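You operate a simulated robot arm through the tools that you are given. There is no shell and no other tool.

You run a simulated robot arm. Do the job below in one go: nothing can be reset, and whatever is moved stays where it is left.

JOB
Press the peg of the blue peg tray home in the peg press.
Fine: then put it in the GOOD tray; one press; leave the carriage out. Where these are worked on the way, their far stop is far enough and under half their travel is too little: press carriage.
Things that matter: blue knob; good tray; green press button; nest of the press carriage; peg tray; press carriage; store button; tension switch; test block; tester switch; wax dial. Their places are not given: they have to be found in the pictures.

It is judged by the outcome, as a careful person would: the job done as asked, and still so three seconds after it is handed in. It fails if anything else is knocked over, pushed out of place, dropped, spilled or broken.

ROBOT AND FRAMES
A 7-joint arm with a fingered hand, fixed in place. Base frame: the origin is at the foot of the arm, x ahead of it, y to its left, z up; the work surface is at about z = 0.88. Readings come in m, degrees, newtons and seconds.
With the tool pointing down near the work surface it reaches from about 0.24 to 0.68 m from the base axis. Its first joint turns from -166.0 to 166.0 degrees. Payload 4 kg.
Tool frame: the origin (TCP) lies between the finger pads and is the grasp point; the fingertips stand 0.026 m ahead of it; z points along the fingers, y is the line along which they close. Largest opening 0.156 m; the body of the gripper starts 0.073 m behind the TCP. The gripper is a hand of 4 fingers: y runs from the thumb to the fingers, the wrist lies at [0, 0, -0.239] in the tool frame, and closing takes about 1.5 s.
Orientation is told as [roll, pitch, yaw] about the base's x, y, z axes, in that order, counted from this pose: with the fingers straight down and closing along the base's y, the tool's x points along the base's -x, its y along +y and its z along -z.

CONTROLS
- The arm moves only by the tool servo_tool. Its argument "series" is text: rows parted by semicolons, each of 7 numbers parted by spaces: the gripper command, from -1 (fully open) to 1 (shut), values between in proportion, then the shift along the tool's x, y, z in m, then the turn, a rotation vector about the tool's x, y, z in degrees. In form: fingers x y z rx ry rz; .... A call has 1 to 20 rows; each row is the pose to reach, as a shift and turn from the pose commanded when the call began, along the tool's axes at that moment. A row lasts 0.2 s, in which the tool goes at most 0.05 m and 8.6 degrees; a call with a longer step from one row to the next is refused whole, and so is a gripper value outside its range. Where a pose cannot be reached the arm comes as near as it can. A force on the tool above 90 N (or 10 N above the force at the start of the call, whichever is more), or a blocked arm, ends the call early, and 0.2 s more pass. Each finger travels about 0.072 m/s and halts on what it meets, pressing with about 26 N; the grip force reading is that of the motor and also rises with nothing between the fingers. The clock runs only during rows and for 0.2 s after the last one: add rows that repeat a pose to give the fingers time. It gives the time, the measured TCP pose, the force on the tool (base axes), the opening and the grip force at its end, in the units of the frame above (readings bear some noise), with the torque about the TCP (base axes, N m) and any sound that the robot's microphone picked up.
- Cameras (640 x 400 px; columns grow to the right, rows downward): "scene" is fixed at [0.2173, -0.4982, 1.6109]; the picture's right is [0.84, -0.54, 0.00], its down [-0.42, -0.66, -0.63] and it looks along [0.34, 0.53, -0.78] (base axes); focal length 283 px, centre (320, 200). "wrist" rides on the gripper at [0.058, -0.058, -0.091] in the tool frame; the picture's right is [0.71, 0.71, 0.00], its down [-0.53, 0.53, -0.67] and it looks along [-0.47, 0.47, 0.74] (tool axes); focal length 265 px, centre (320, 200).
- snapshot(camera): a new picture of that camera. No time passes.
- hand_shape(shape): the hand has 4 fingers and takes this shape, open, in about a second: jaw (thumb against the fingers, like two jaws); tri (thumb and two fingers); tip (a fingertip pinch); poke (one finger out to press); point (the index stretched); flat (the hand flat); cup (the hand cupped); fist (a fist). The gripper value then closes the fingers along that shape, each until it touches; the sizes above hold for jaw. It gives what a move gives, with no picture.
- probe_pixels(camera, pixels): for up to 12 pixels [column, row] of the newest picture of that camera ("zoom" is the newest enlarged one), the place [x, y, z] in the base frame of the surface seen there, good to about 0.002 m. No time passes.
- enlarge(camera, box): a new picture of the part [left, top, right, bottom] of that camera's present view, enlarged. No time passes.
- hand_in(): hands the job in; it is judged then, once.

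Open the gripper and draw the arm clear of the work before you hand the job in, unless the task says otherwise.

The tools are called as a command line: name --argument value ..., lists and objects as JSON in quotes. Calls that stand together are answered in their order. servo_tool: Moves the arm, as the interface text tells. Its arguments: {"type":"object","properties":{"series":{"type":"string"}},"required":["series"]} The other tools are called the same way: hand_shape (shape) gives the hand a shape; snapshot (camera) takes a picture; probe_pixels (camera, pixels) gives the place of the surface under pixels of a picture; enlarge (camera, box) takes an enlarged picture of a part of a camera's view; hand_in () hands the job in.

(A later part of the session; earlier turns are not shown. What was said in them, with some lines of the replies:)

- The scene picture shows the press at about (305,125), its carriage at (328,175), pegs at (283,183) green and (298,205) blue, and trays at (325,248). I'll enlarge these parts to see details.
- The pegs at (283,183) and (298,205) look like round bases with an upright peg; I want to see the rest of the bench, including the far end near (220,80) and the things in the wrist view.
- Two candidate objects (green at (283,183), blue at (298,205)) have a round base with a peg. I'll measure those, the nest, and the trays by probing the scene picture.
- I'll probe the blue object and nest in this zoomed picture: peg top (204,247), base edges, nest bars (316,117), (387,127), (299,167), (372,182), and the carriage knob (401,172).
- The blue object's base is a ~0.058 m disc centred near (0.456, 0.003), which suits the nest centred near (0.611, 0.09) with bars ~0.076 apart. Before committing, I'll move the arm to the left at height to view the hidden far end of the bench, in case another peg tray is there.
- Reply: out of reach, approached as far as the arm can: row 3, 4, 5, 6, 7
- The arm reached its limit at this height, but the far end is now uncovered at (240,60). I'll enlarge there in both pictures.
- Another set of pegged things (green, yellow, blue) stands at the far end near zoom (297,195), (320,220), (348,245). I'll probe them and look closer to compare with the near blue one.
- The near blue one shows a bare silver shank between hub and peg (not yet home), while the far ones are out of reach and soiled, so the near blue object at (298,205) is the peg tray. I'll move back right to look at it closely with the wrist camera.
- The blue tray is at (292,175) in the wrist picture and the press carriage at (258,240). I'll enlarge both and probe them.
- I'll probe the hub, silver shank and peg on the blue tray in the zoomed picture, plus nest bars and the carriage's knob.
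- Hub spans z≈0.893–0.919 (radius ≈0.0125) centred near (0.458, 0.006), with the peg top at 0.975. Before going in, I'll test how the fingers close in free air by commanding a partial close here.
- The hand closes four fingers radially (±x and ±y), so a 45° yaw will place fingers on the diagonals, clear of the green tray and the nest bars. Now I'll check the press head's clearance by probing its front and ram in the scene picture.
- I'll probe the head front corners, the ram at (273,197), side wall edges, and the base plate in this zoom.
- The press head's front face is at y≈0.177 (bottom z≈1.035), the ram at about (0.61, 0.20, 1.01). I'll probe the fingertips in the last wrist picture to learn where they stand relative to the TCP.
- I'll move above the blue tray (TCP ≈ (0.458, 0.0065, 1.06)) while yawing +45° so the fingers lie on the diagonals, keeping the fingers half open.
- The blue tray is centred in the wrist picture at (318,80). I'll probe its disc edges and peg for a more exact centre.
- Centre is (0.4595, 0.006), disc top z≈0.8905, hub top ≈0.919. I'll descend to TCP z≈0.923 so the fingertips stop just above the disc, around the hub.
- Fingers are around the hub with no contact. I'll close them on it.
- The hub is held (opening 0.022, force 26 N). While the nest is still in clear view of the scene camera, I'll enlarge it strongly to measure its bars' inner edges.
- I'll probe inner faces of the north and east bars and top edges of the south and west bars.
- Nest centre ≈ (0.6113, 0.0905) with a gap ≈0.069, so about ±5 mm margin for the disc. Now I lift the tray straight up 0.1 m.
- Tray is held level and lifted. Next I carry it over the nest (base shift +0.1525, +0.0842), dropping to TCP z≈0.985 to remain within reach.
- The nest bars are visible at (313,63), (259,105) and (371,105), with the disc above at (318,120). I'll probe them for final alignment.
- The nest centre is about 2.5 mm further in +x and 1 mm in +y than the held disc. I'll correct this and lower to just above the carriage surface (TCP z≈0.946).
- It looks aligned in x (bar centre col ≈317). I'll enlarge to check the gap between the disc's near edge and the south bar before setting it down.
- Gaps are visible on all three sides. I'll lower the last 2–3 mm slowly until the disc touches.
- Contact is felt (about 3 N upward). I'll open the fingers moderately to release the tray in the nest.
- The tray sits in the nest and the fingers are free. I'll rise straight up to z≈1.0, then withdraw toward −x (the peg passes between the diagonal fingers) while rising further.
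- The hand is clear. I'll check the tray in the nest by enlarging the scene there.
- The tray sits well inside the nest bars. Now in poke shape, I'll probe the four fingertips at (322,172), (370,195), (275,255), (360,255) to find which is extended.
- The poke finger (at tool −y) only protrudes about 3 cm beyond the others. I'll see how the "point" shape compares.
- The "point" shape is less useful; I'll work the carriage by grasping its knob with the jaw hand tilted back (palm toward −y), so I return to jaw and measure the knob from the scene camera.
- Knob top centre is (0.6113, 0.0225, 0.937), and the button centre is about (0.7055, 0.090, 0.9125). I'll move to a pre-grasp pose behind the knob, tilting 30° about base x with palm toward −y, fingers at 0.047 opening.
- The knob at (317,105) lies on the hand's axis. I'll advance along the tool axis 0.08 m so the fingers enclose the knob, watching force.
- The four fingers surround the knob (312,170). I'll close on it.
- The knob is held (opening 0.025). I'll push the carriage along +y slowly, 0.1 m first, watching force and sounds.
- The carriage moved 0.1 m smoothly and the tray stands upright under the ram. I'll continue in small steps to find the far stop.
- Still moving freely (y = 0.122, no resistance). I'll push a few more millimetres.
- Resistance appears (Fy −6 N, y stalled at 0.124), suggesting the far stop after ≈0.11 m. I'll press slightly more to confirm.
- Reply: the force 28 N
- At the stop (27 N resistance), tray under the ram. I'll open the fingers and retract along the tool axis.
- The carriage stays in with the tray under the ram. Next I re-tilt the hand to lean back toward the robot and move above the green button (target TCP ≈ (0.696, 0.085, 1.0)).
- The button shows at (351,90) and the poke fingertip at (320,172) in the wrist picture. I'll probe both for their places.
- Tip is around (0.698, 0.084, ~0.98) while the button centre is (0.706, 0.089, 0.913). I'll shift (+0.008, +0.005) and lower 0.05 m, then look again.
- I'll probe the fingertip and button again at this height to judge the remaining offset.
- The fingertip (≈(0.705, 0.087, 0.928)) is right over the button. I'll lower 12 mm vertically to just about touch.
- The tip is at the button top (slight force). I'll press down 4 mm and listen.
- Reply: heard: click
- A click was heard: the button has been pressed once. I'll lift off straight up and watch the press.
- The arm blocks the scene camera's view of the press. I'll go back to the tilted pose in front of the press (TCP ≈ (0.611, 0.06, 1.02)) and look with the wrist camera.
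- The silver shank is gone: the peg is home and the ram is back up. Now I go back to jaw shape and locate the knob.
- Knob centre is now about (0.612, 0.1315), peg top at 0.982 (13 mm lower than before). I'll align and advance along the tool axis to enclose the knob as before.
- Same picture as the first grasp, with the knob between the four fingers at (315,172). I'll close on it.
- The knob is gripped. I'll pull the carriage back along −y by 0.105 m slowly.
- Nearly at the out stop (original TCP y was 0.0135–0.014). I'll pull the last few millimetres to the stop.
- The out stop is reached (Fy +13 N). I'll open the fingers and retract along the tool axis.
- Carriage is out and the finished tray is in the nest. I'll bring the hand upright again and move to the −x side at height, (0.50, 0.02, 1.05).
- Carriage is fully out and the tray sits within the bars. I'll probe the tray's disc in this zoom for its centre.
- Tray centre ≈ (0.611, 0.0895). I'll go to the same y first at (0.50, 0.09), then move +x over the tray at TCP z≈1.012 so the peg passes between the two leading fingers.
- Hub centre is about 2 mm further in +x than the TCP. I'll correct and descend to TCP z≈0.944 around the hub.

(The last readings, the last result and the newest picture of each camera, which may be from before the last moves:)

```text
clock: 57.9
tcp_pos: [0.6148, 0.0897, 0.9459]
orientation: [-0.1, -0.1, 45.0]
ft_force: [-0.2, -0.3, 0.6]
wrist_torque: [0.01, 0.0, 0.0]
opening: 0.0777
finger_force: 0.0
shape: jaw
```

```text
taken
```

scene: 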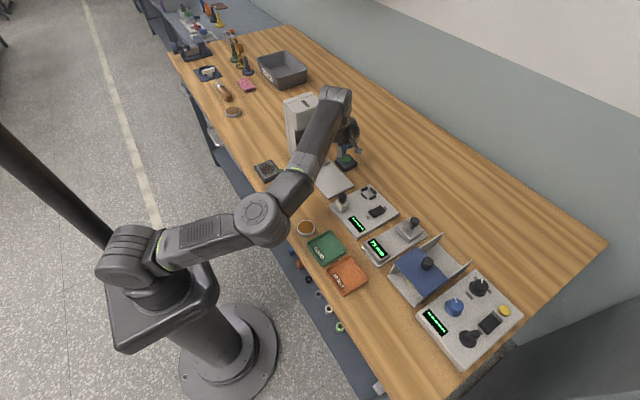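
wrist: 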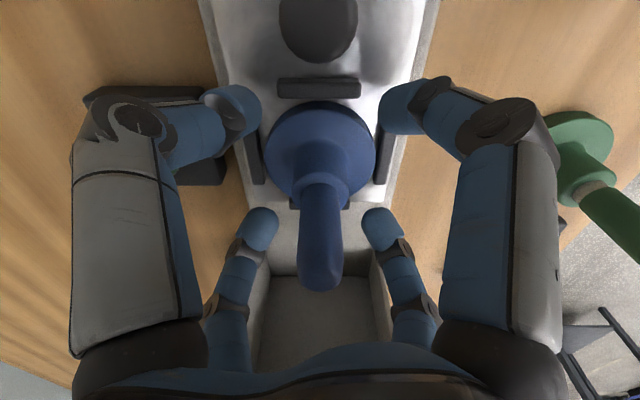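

The fingers surround the hub with no contact. I'll lower 2 mm more and close.

servo_tool --series "0 0 0 0.002 0 0 0; 0.5 0 0 0.002 0 0 0; 0.7 0 0 0.002 0 0 0; 1 0 0 0.002 0 0 0; 1 0 0 0.002 0 0 0; 1 0 0 0.002 0 0 0; 1 0 0 0.002 0 0 0"

snapshot --camera "wrist"

```text
clock: 59.5
tcp_pos: [0.6149, 0.0905, 0.943]
orientation: [0.0, -0.1, 44.9]
ft_force: [-0.2, 0.9, 1.0]
wrist_torque: [0.01, 0.01, 0.03]
opening: 0.0219
finger_force: 25.9
shape: jaw
```

```text
taken
```

wrist: 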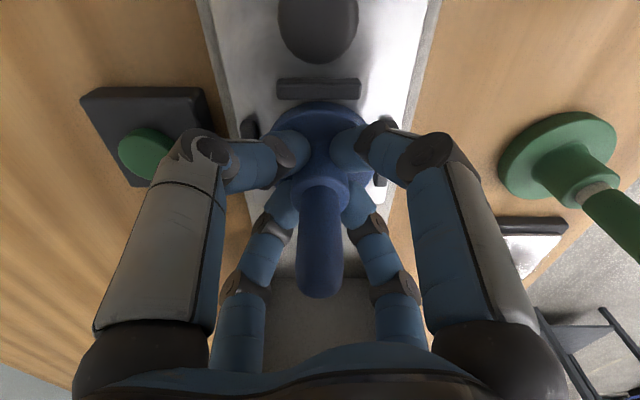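

Held (opening 0.022). I'll lift 0.05 m and check the carriage doesn't come along.

servo_tool --series "1 0 0 -0.008 0 0 0; 1 0 0 -0.02 0 0 0; 1 0 0 -0.035 0 0 0; 1 0 0 -0.05 0 0 0; 1 0 0 -0.05 0 0 0"

snapshot --camera "wrist"

enlarge --camera "scene" --box '[290, 215, 360, 285]'

```text
clock: 60.7
tcp_pos: [0.6155, 0.0893, 0.994]
orientation: [0.1, -0.1, 44.9]
ft_force: [-0.3, 0.3, -0.9]
wrist_torque: [-0.02, 0.01, 0.0]
opening: 0.0221
finger_force: 25.9
shape: jaw
```

```text
taken
```

wrist: 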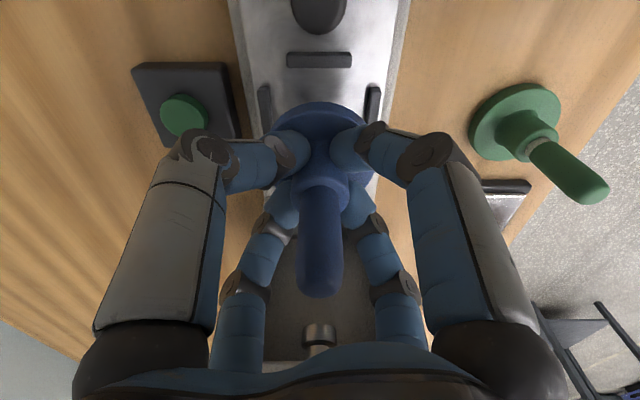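

```text
5.71 times, centred on (325, 250) of scene
```

zoom: 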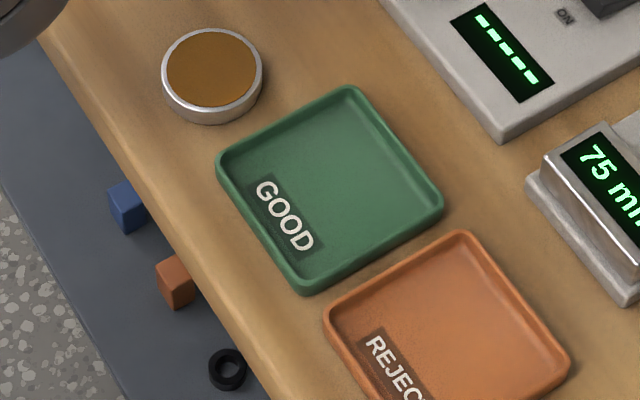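

The tray is lifted off and the carriage stays out. I'll probe the GOOD tray's rim corners and floor in this zoomed picture.

probe_pixels --camera "zoom" --pixels '[[221, 160], [350, 90], [440, 205], [304, 285], [330, 190], [240, 170], [348, 110], [415, 205], [310, 265], [280, 130], [400, 150], [370, 245]]'

```text
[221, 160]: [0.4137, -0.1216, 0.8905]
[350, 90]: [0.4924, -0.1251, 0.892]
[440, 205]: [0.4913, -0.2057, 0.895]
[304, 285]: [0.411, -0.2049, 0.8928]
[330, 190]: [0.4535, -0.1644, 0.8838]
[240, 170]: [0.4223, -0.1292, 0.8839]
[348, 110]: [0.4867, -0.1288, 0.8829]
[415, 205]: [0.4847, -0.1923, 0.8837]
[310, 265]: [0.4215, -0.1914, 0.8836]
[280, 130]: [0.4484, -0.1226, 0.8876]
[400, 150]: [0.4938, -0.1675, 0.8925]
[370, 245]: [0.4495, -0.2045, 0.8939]
```

GOOD tray spans x 0.411–0.493, y −0.205…−0.122, floor z≈0.8835, centre (0.452, −0.1635). I'll carry the blue tray over it, first clear of the nest, then across.

servo_tool --series "1 0.02 0.005 -0.01 0 0 0; 1 0.047 0.011 -0.02 0 0 0; 1 0.078 0.0183 -0.026 0 0 0; 1 0.1094 0.0256 -0.026 0 0 0; 1 0.1444 0.0147 -0.026 0 0 0; 1 0.1794 0.0037 -0.026 0 0 0; 1 0.2144 -0.0072 -0.026 0 0 0; 1 0.2494 -0.0182 -0.026 0 0 0; 1 0.272 -0.0407 -0.012 0 0 0; 1 0.2943 -0.0631 0.004 0 0 0; 1 0.2943 -0.0631 0.004 0 0 0; 1 0.2943 -0.0631 0.004 0 0 0"

snapshot --camera "wrist"

snapshot --camera "scene"

```text
clock: 63.3
tcp_pos: [0.4504, -0.1627, 0.9888]
orientation: [0.0, -0.1, 45.0]
ft_force: [-0.3, 0.1, -0.1]
wrist_torque: [0.02, 0.02, -0.03]
opening: 0.0219
finger_force: 26.2
shape: jaw
```

```text
taken
```

wrist: 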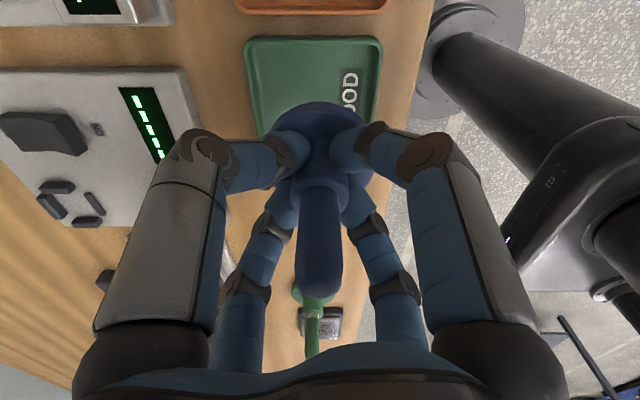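

```text
taken
```

scene: 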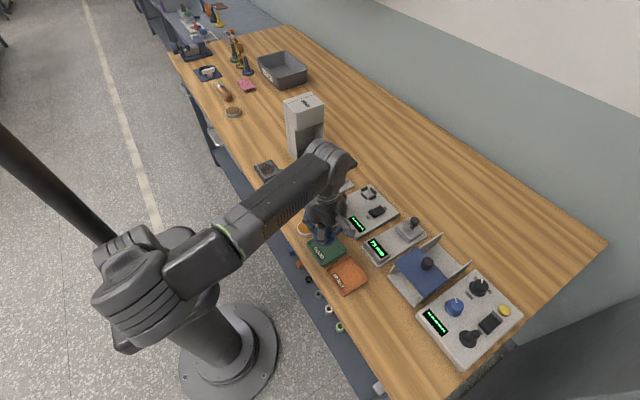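

I'll enlarge and probe the GOOD tray in the wrist view to fine-align before lowering.

enlarge --camera "wrist" --box '[230, 20, 410, 160]'

probe_pixels --camera "wrist" --pixels '[[248, 60], [381, 60], [255, 110], [375, 100], [314, 40], [314, 55], [300, 90], [318, 104], [262, 60], [370, 60]]'

```text
2.86 times, centred on (320, 90) of wrist
```

zoom: 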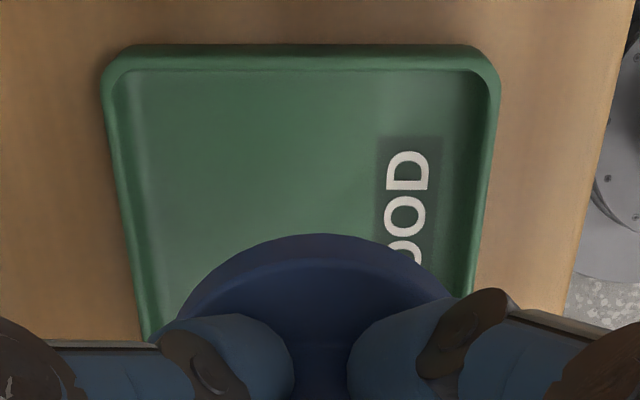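

```text
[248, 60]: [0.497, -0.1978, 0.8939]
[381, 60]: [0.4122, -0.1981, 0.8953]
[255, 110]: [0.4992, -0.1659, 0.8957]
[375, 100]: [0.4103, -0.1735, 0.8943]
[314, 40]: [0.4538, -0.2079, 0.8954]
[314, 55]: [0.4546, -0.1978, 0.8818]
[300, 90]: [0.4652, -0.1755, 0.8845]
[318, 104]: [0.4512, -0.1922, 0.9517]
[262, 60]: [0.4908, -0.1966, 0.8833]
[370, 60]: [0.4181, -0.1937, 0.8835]
```

Target is (+0.003, −0.001) from here. I'll check heights of nearby things (gauge at (377,246), tester at (355,222)) before lowering.

probe_pixels --camera "scene" --pixels '[[376, 248], [370, 243], [366, 256], [384, 240], [357, 224], [340, 205], [345, 197], [390, 265], [347, 270]]'

```text
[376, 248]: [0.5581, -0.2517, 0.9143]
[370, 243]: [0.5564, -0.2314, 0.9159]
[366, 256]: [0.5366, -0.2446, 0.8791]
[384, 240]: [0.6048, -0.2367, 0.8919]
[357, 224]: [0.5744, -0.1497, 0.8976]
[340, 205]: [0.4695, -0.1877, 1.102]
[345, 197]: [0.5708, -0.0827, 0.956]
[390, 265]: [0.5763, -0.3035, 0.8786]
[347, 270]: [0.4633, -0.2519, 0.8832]
```

Neighbours are clear (gauge top 0.916 at x≥0.54). I'll lower the tray to just above the GOOD tray's floor.

servo_tool --series "1 -0.0014 -0.0028 0.01 0 0 0; 1 -0.0014 -0.0028 0.025 0 0 0; 1 -0.0014 -0.0028 0.04 0 0 0; 1 -0.0014 -0.0028 0.051 0 0 0; 1 -0.0014 -0.0028 0.058 0 0 0; 1 -0.0014 -0.0028 0.058 0 0 0"

snapshot --camera "wrist"

enlarge --camera "wrist" --box '[220, 20, 420, 180]'

```text
clock: 64.7
tcp_pos: [0.4544, -0.1638, 0.9314]
orientation: [0.0, -0.2, 45.0]
ft_force: [0.4, -0.4, 0.0]
wrist_torque: [-0.04, -0.01, -0.01]
opening: 0.0218
finger_force: 25.4
shape: jaw
```

```text
taken
```

wrist: 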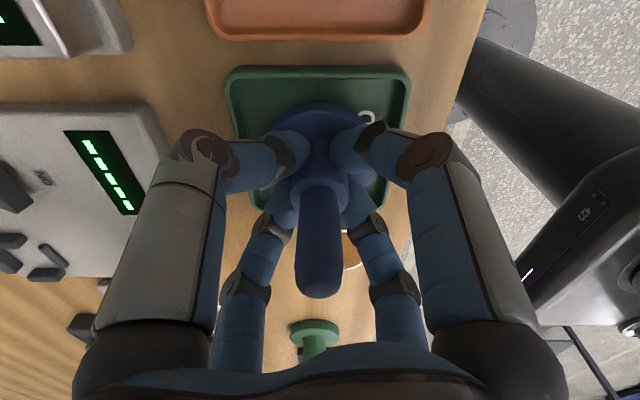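

```text
2.50 times, centred on (320, 100) of wrist
```

zoom: 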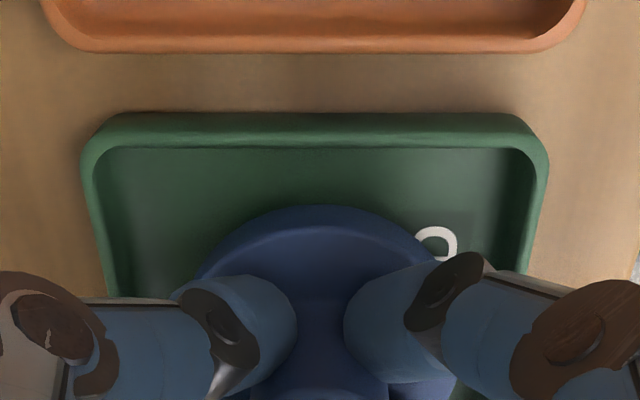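

The disc is well within the rim. I'll lower slowly to contact.

servo_tool --series "1 0 0 0.002 0 0 0; 1 0 0 0.004 0 0 0; 1 0 0 0.005 0 0 0; 1 0 0 0.005 0 0 0"

```text
clock: 65.7
tcp_pos: [0.4542, -0.1634, 0.9263]
orientation: [0.1, -0.1, 45.1]
ft_force: [-0.4, -0.3, -0.7]
wrist_torque: [-0.06, 0.01, 0.0]
opening: 0.0219
finger_force: 25.7
shape: jaw
```

No contact yet (force ≈0). I'll lower another 2 mm.

servo_tool --series "1 0 0 0.001 0 0 0; 1 0 0 0.002 0 0 0; 1 0 0 0.002 0 0 0"

```text
clock: 66.5
tcp_pos: [0.454, -0.1634, 0.9243]
orientation: [0.0, -0.1, 45.0]
ft_force: [0.4, 0.1, -0.4]
wrist_torque: [-0.01, -0.03, -0.02]
opening: 0.0219
finger_force: 26.0
shape: jaw
```

Still free; I'll go another 2 mm in 1 mm steps.

servo_tool --series "1 0 0 0.001 0 0 0; 1 0 0 0.001 0 0 0; 1 0 0 0.002 0 0 0; 1 0 0 0.002 0 0 0"

enlarge --camera "wrist" --box '[220, 20, 420, 180]'

```text
clock: 67.5
tcp_pos: [0.4541, -0.1632, 0.924]
orientation: [-0.1, -0.3, 44.9]
ft_force: [-0.5, -0.1, 18.1]
wrist_torque: [0.0, -0.02, -0.03]
opening: 0.0225
finger_force: 25.2
shape: jaw
```

```text
2.50 times, centred on (320, 100) of wrist
```

zoom: 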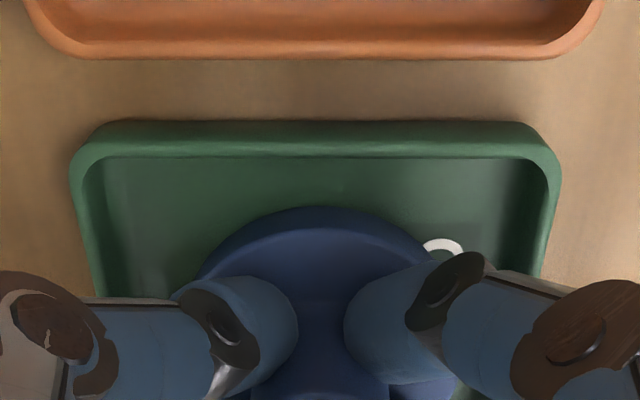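

Contact made (18 N). I'll relax by ~1.5 mm and open the fingers to release.

servo_tool --series "1 0 0 -0.0015 0 0 0; 0.7 0 0 -0.0015 0 0 0; 0.5 0 0 -0.0015 0 0 0; 0.3 0 0 -0.0015 0 0 0; 0.1 0 0 -0.0015 0 0 0; 0 0 0 -0.0015 0 0 0; 0 0 0 -0.0015 0 0 0"

snapshot --camera "wrist"

```text
clock: 69.1
tcp_pos: [0.452, -0.163, 0.9242]
orientation: [-0.1, -0.1, 45.0]
ft_force: [0.0, -0.5, 0.0]
wrist_torque: [-0.01, -0.01, -0.01]
opening: 0.0774
finger_force: 0.0
shape: jaw
```

```text
taken
```

wrist: 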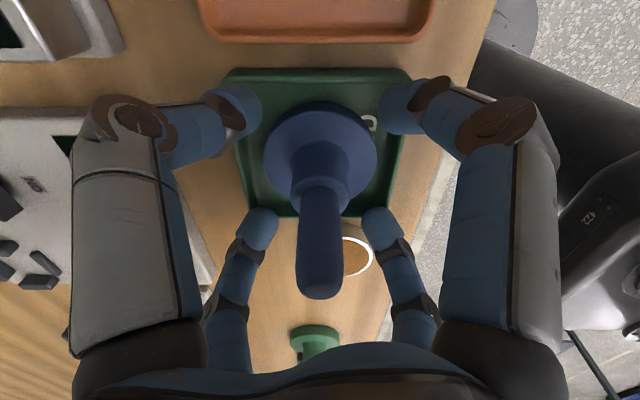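

The tray stands in the GOOD tray, released. I'll lift straight up 0.15 m and then inspect.

servo_tool --series "0 0 0 -0.02 0 0 0; 0 0 0 -0.05 0 0 0; 0 0 0 -0.085 0 0 0; 0 0 0 -0.12 0 0 0; 0 0 0 -0.15 0 0 0; 0 0 0 -0.15 0 0 0"

snapshot --camera "wrist"

```text
clock: 70.5
tcp_pos: [0.4522, -0.1639, 1.0746]
orientation: [0.0, -0.1, 45.0]
ft_force: [0.1, -0.2, -0.9]
wrist_torque: [0.02, 0.0, -0.02]
opening: 0.0772
finger_force: 0.2
shape: jaw
```

```text
taken
```

wrist: 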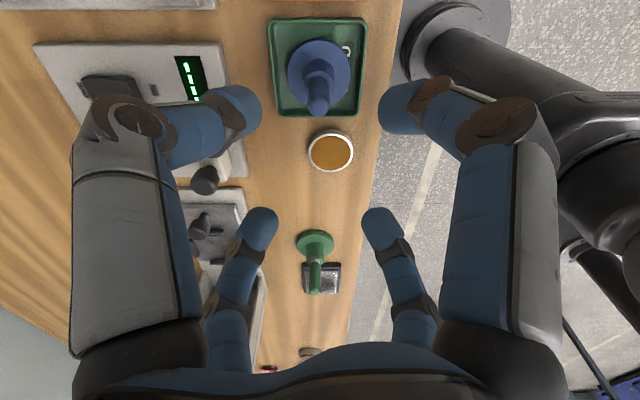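

The tray is in the GOOD tray. I'll draw the arm clear to about (0.35, 0.04, 1.15) with the gripper open and check the whole scene.

servo_tool --series "0 -0.0101 0.0303 -0.0114 0 0 0; 0 -0.0202 0.0606 -0.0229 0 0 0; 0 -0.0303 0.0909 -0.0343 0 0 0; -1 -0.0404 0.1212 -0.0457 0 0 0; -1 -0.0505 0.1515 -0.0571 0 0 0; -1 -0.0606 0.1818 -0.0686 0 0 0; -1 -0.0707 0.2121 -0.08 0 0 0; -1 -0.0707 0.2121 -0.08 0 0 0; -1 -0.0707 0.2121 -0.08 0 0 0; -1 -0.0707 0.2121 -0.08 0 0 0; -1 -0.0707 0.2121 -0.08 0 0 0"

snapshot --camera "scene"

enlarge --camera "scene" --box '[280, 140, 400, 290]'

snapshot --camera "wrist"

```text
clock: 72.9
tcp_pos: [0.3535, 0.0358, 1.1544]
orientation: [0.0, -0.1, 45.0]
ft_force: [-0.1, -0.4, 0.6]
wrist_torque: [-0.01, 0.02, 0.0]
opening: 0.1559
finger_force: 0.0
shape: jaw
```

```text
taken
```

scene: 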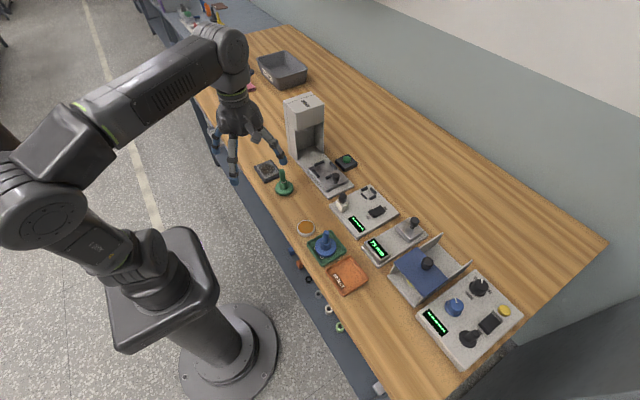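

```text
2.67 times, centred on (340, 215) of scene
```

zoom: 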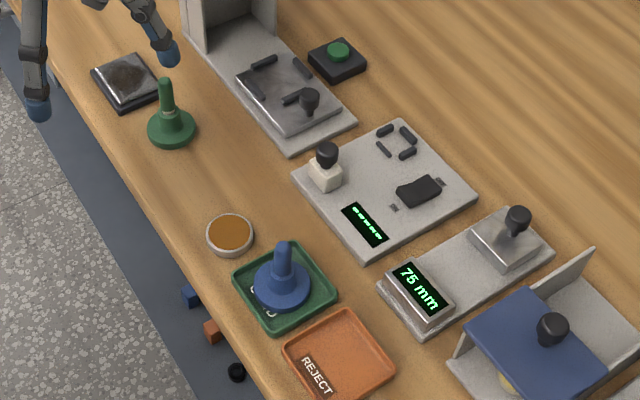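

```text
taken
```

wrist: 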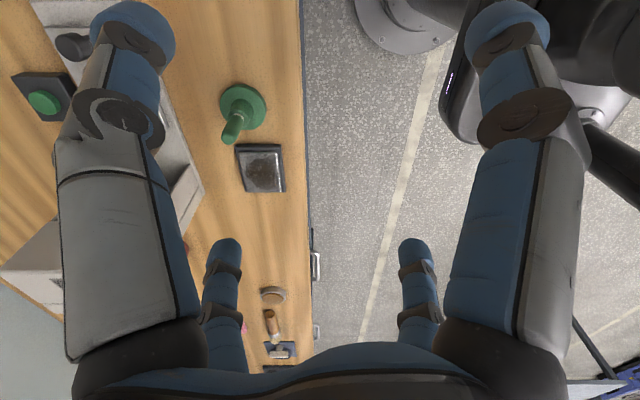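

All appears in place. I'll do a final check of the carriage position and the blue tray's seating by enlarging and probing.

enlarge --camera "scene" --box '[300, 220, 350, 270]'

probe_pixels --camera "scene" --pixels '[[335, 178], [325, 193], [346, 182], [325, 233], [325, 250], [313, 247], [337, 247], [312, 245]]'

```text
8.00 times, centred on (325, 245) of scene
```

zoom: 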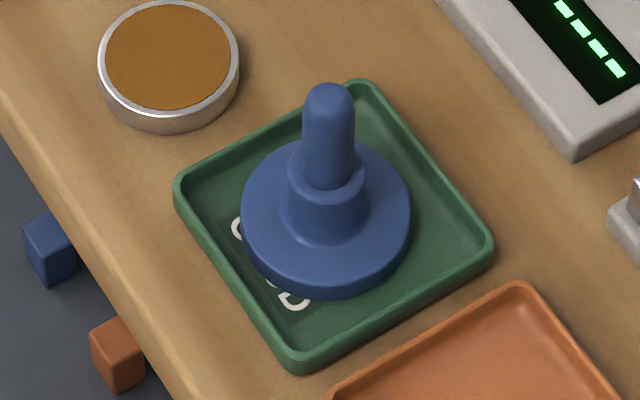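

```text
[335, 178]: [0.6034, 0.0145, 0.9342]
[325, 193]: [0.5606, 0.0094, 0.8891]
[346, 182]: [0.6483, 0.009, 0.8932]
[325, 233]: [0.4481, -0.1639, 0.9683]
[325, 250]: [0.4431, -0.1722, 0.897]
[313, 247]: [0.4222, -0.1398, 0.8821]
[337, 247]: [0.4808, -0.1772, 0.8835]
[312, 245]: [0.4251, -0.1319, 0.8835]
```

The peg is fully seated with no silver shank showing, and the blue tray lies flat in the GOOD tray. The carriage is back at its out stop with its front edge at y≈0.009, nothing else has moved, and the arm is clear with the gripper open, so I'm handing the job in.

hand_in

```text
The job is handed in.
```

The blue tray's peg is pressed home and the tray now stands flat in the GOOD tray.

- **Press:** I pressed the green button once and heard one click. Before the press a bare silver shank showed between the hub and the peg. Afterwards none was visible, and the peg stood about 13 mm lower.
- **Carriage:** I pushed it to its far stop for the press, then pulled it back out to its starting stop and left it there.
- **Everything else:** In the final pictures nothing else on the bench looked moved. The arm was clear with the gripper open when I handed in.
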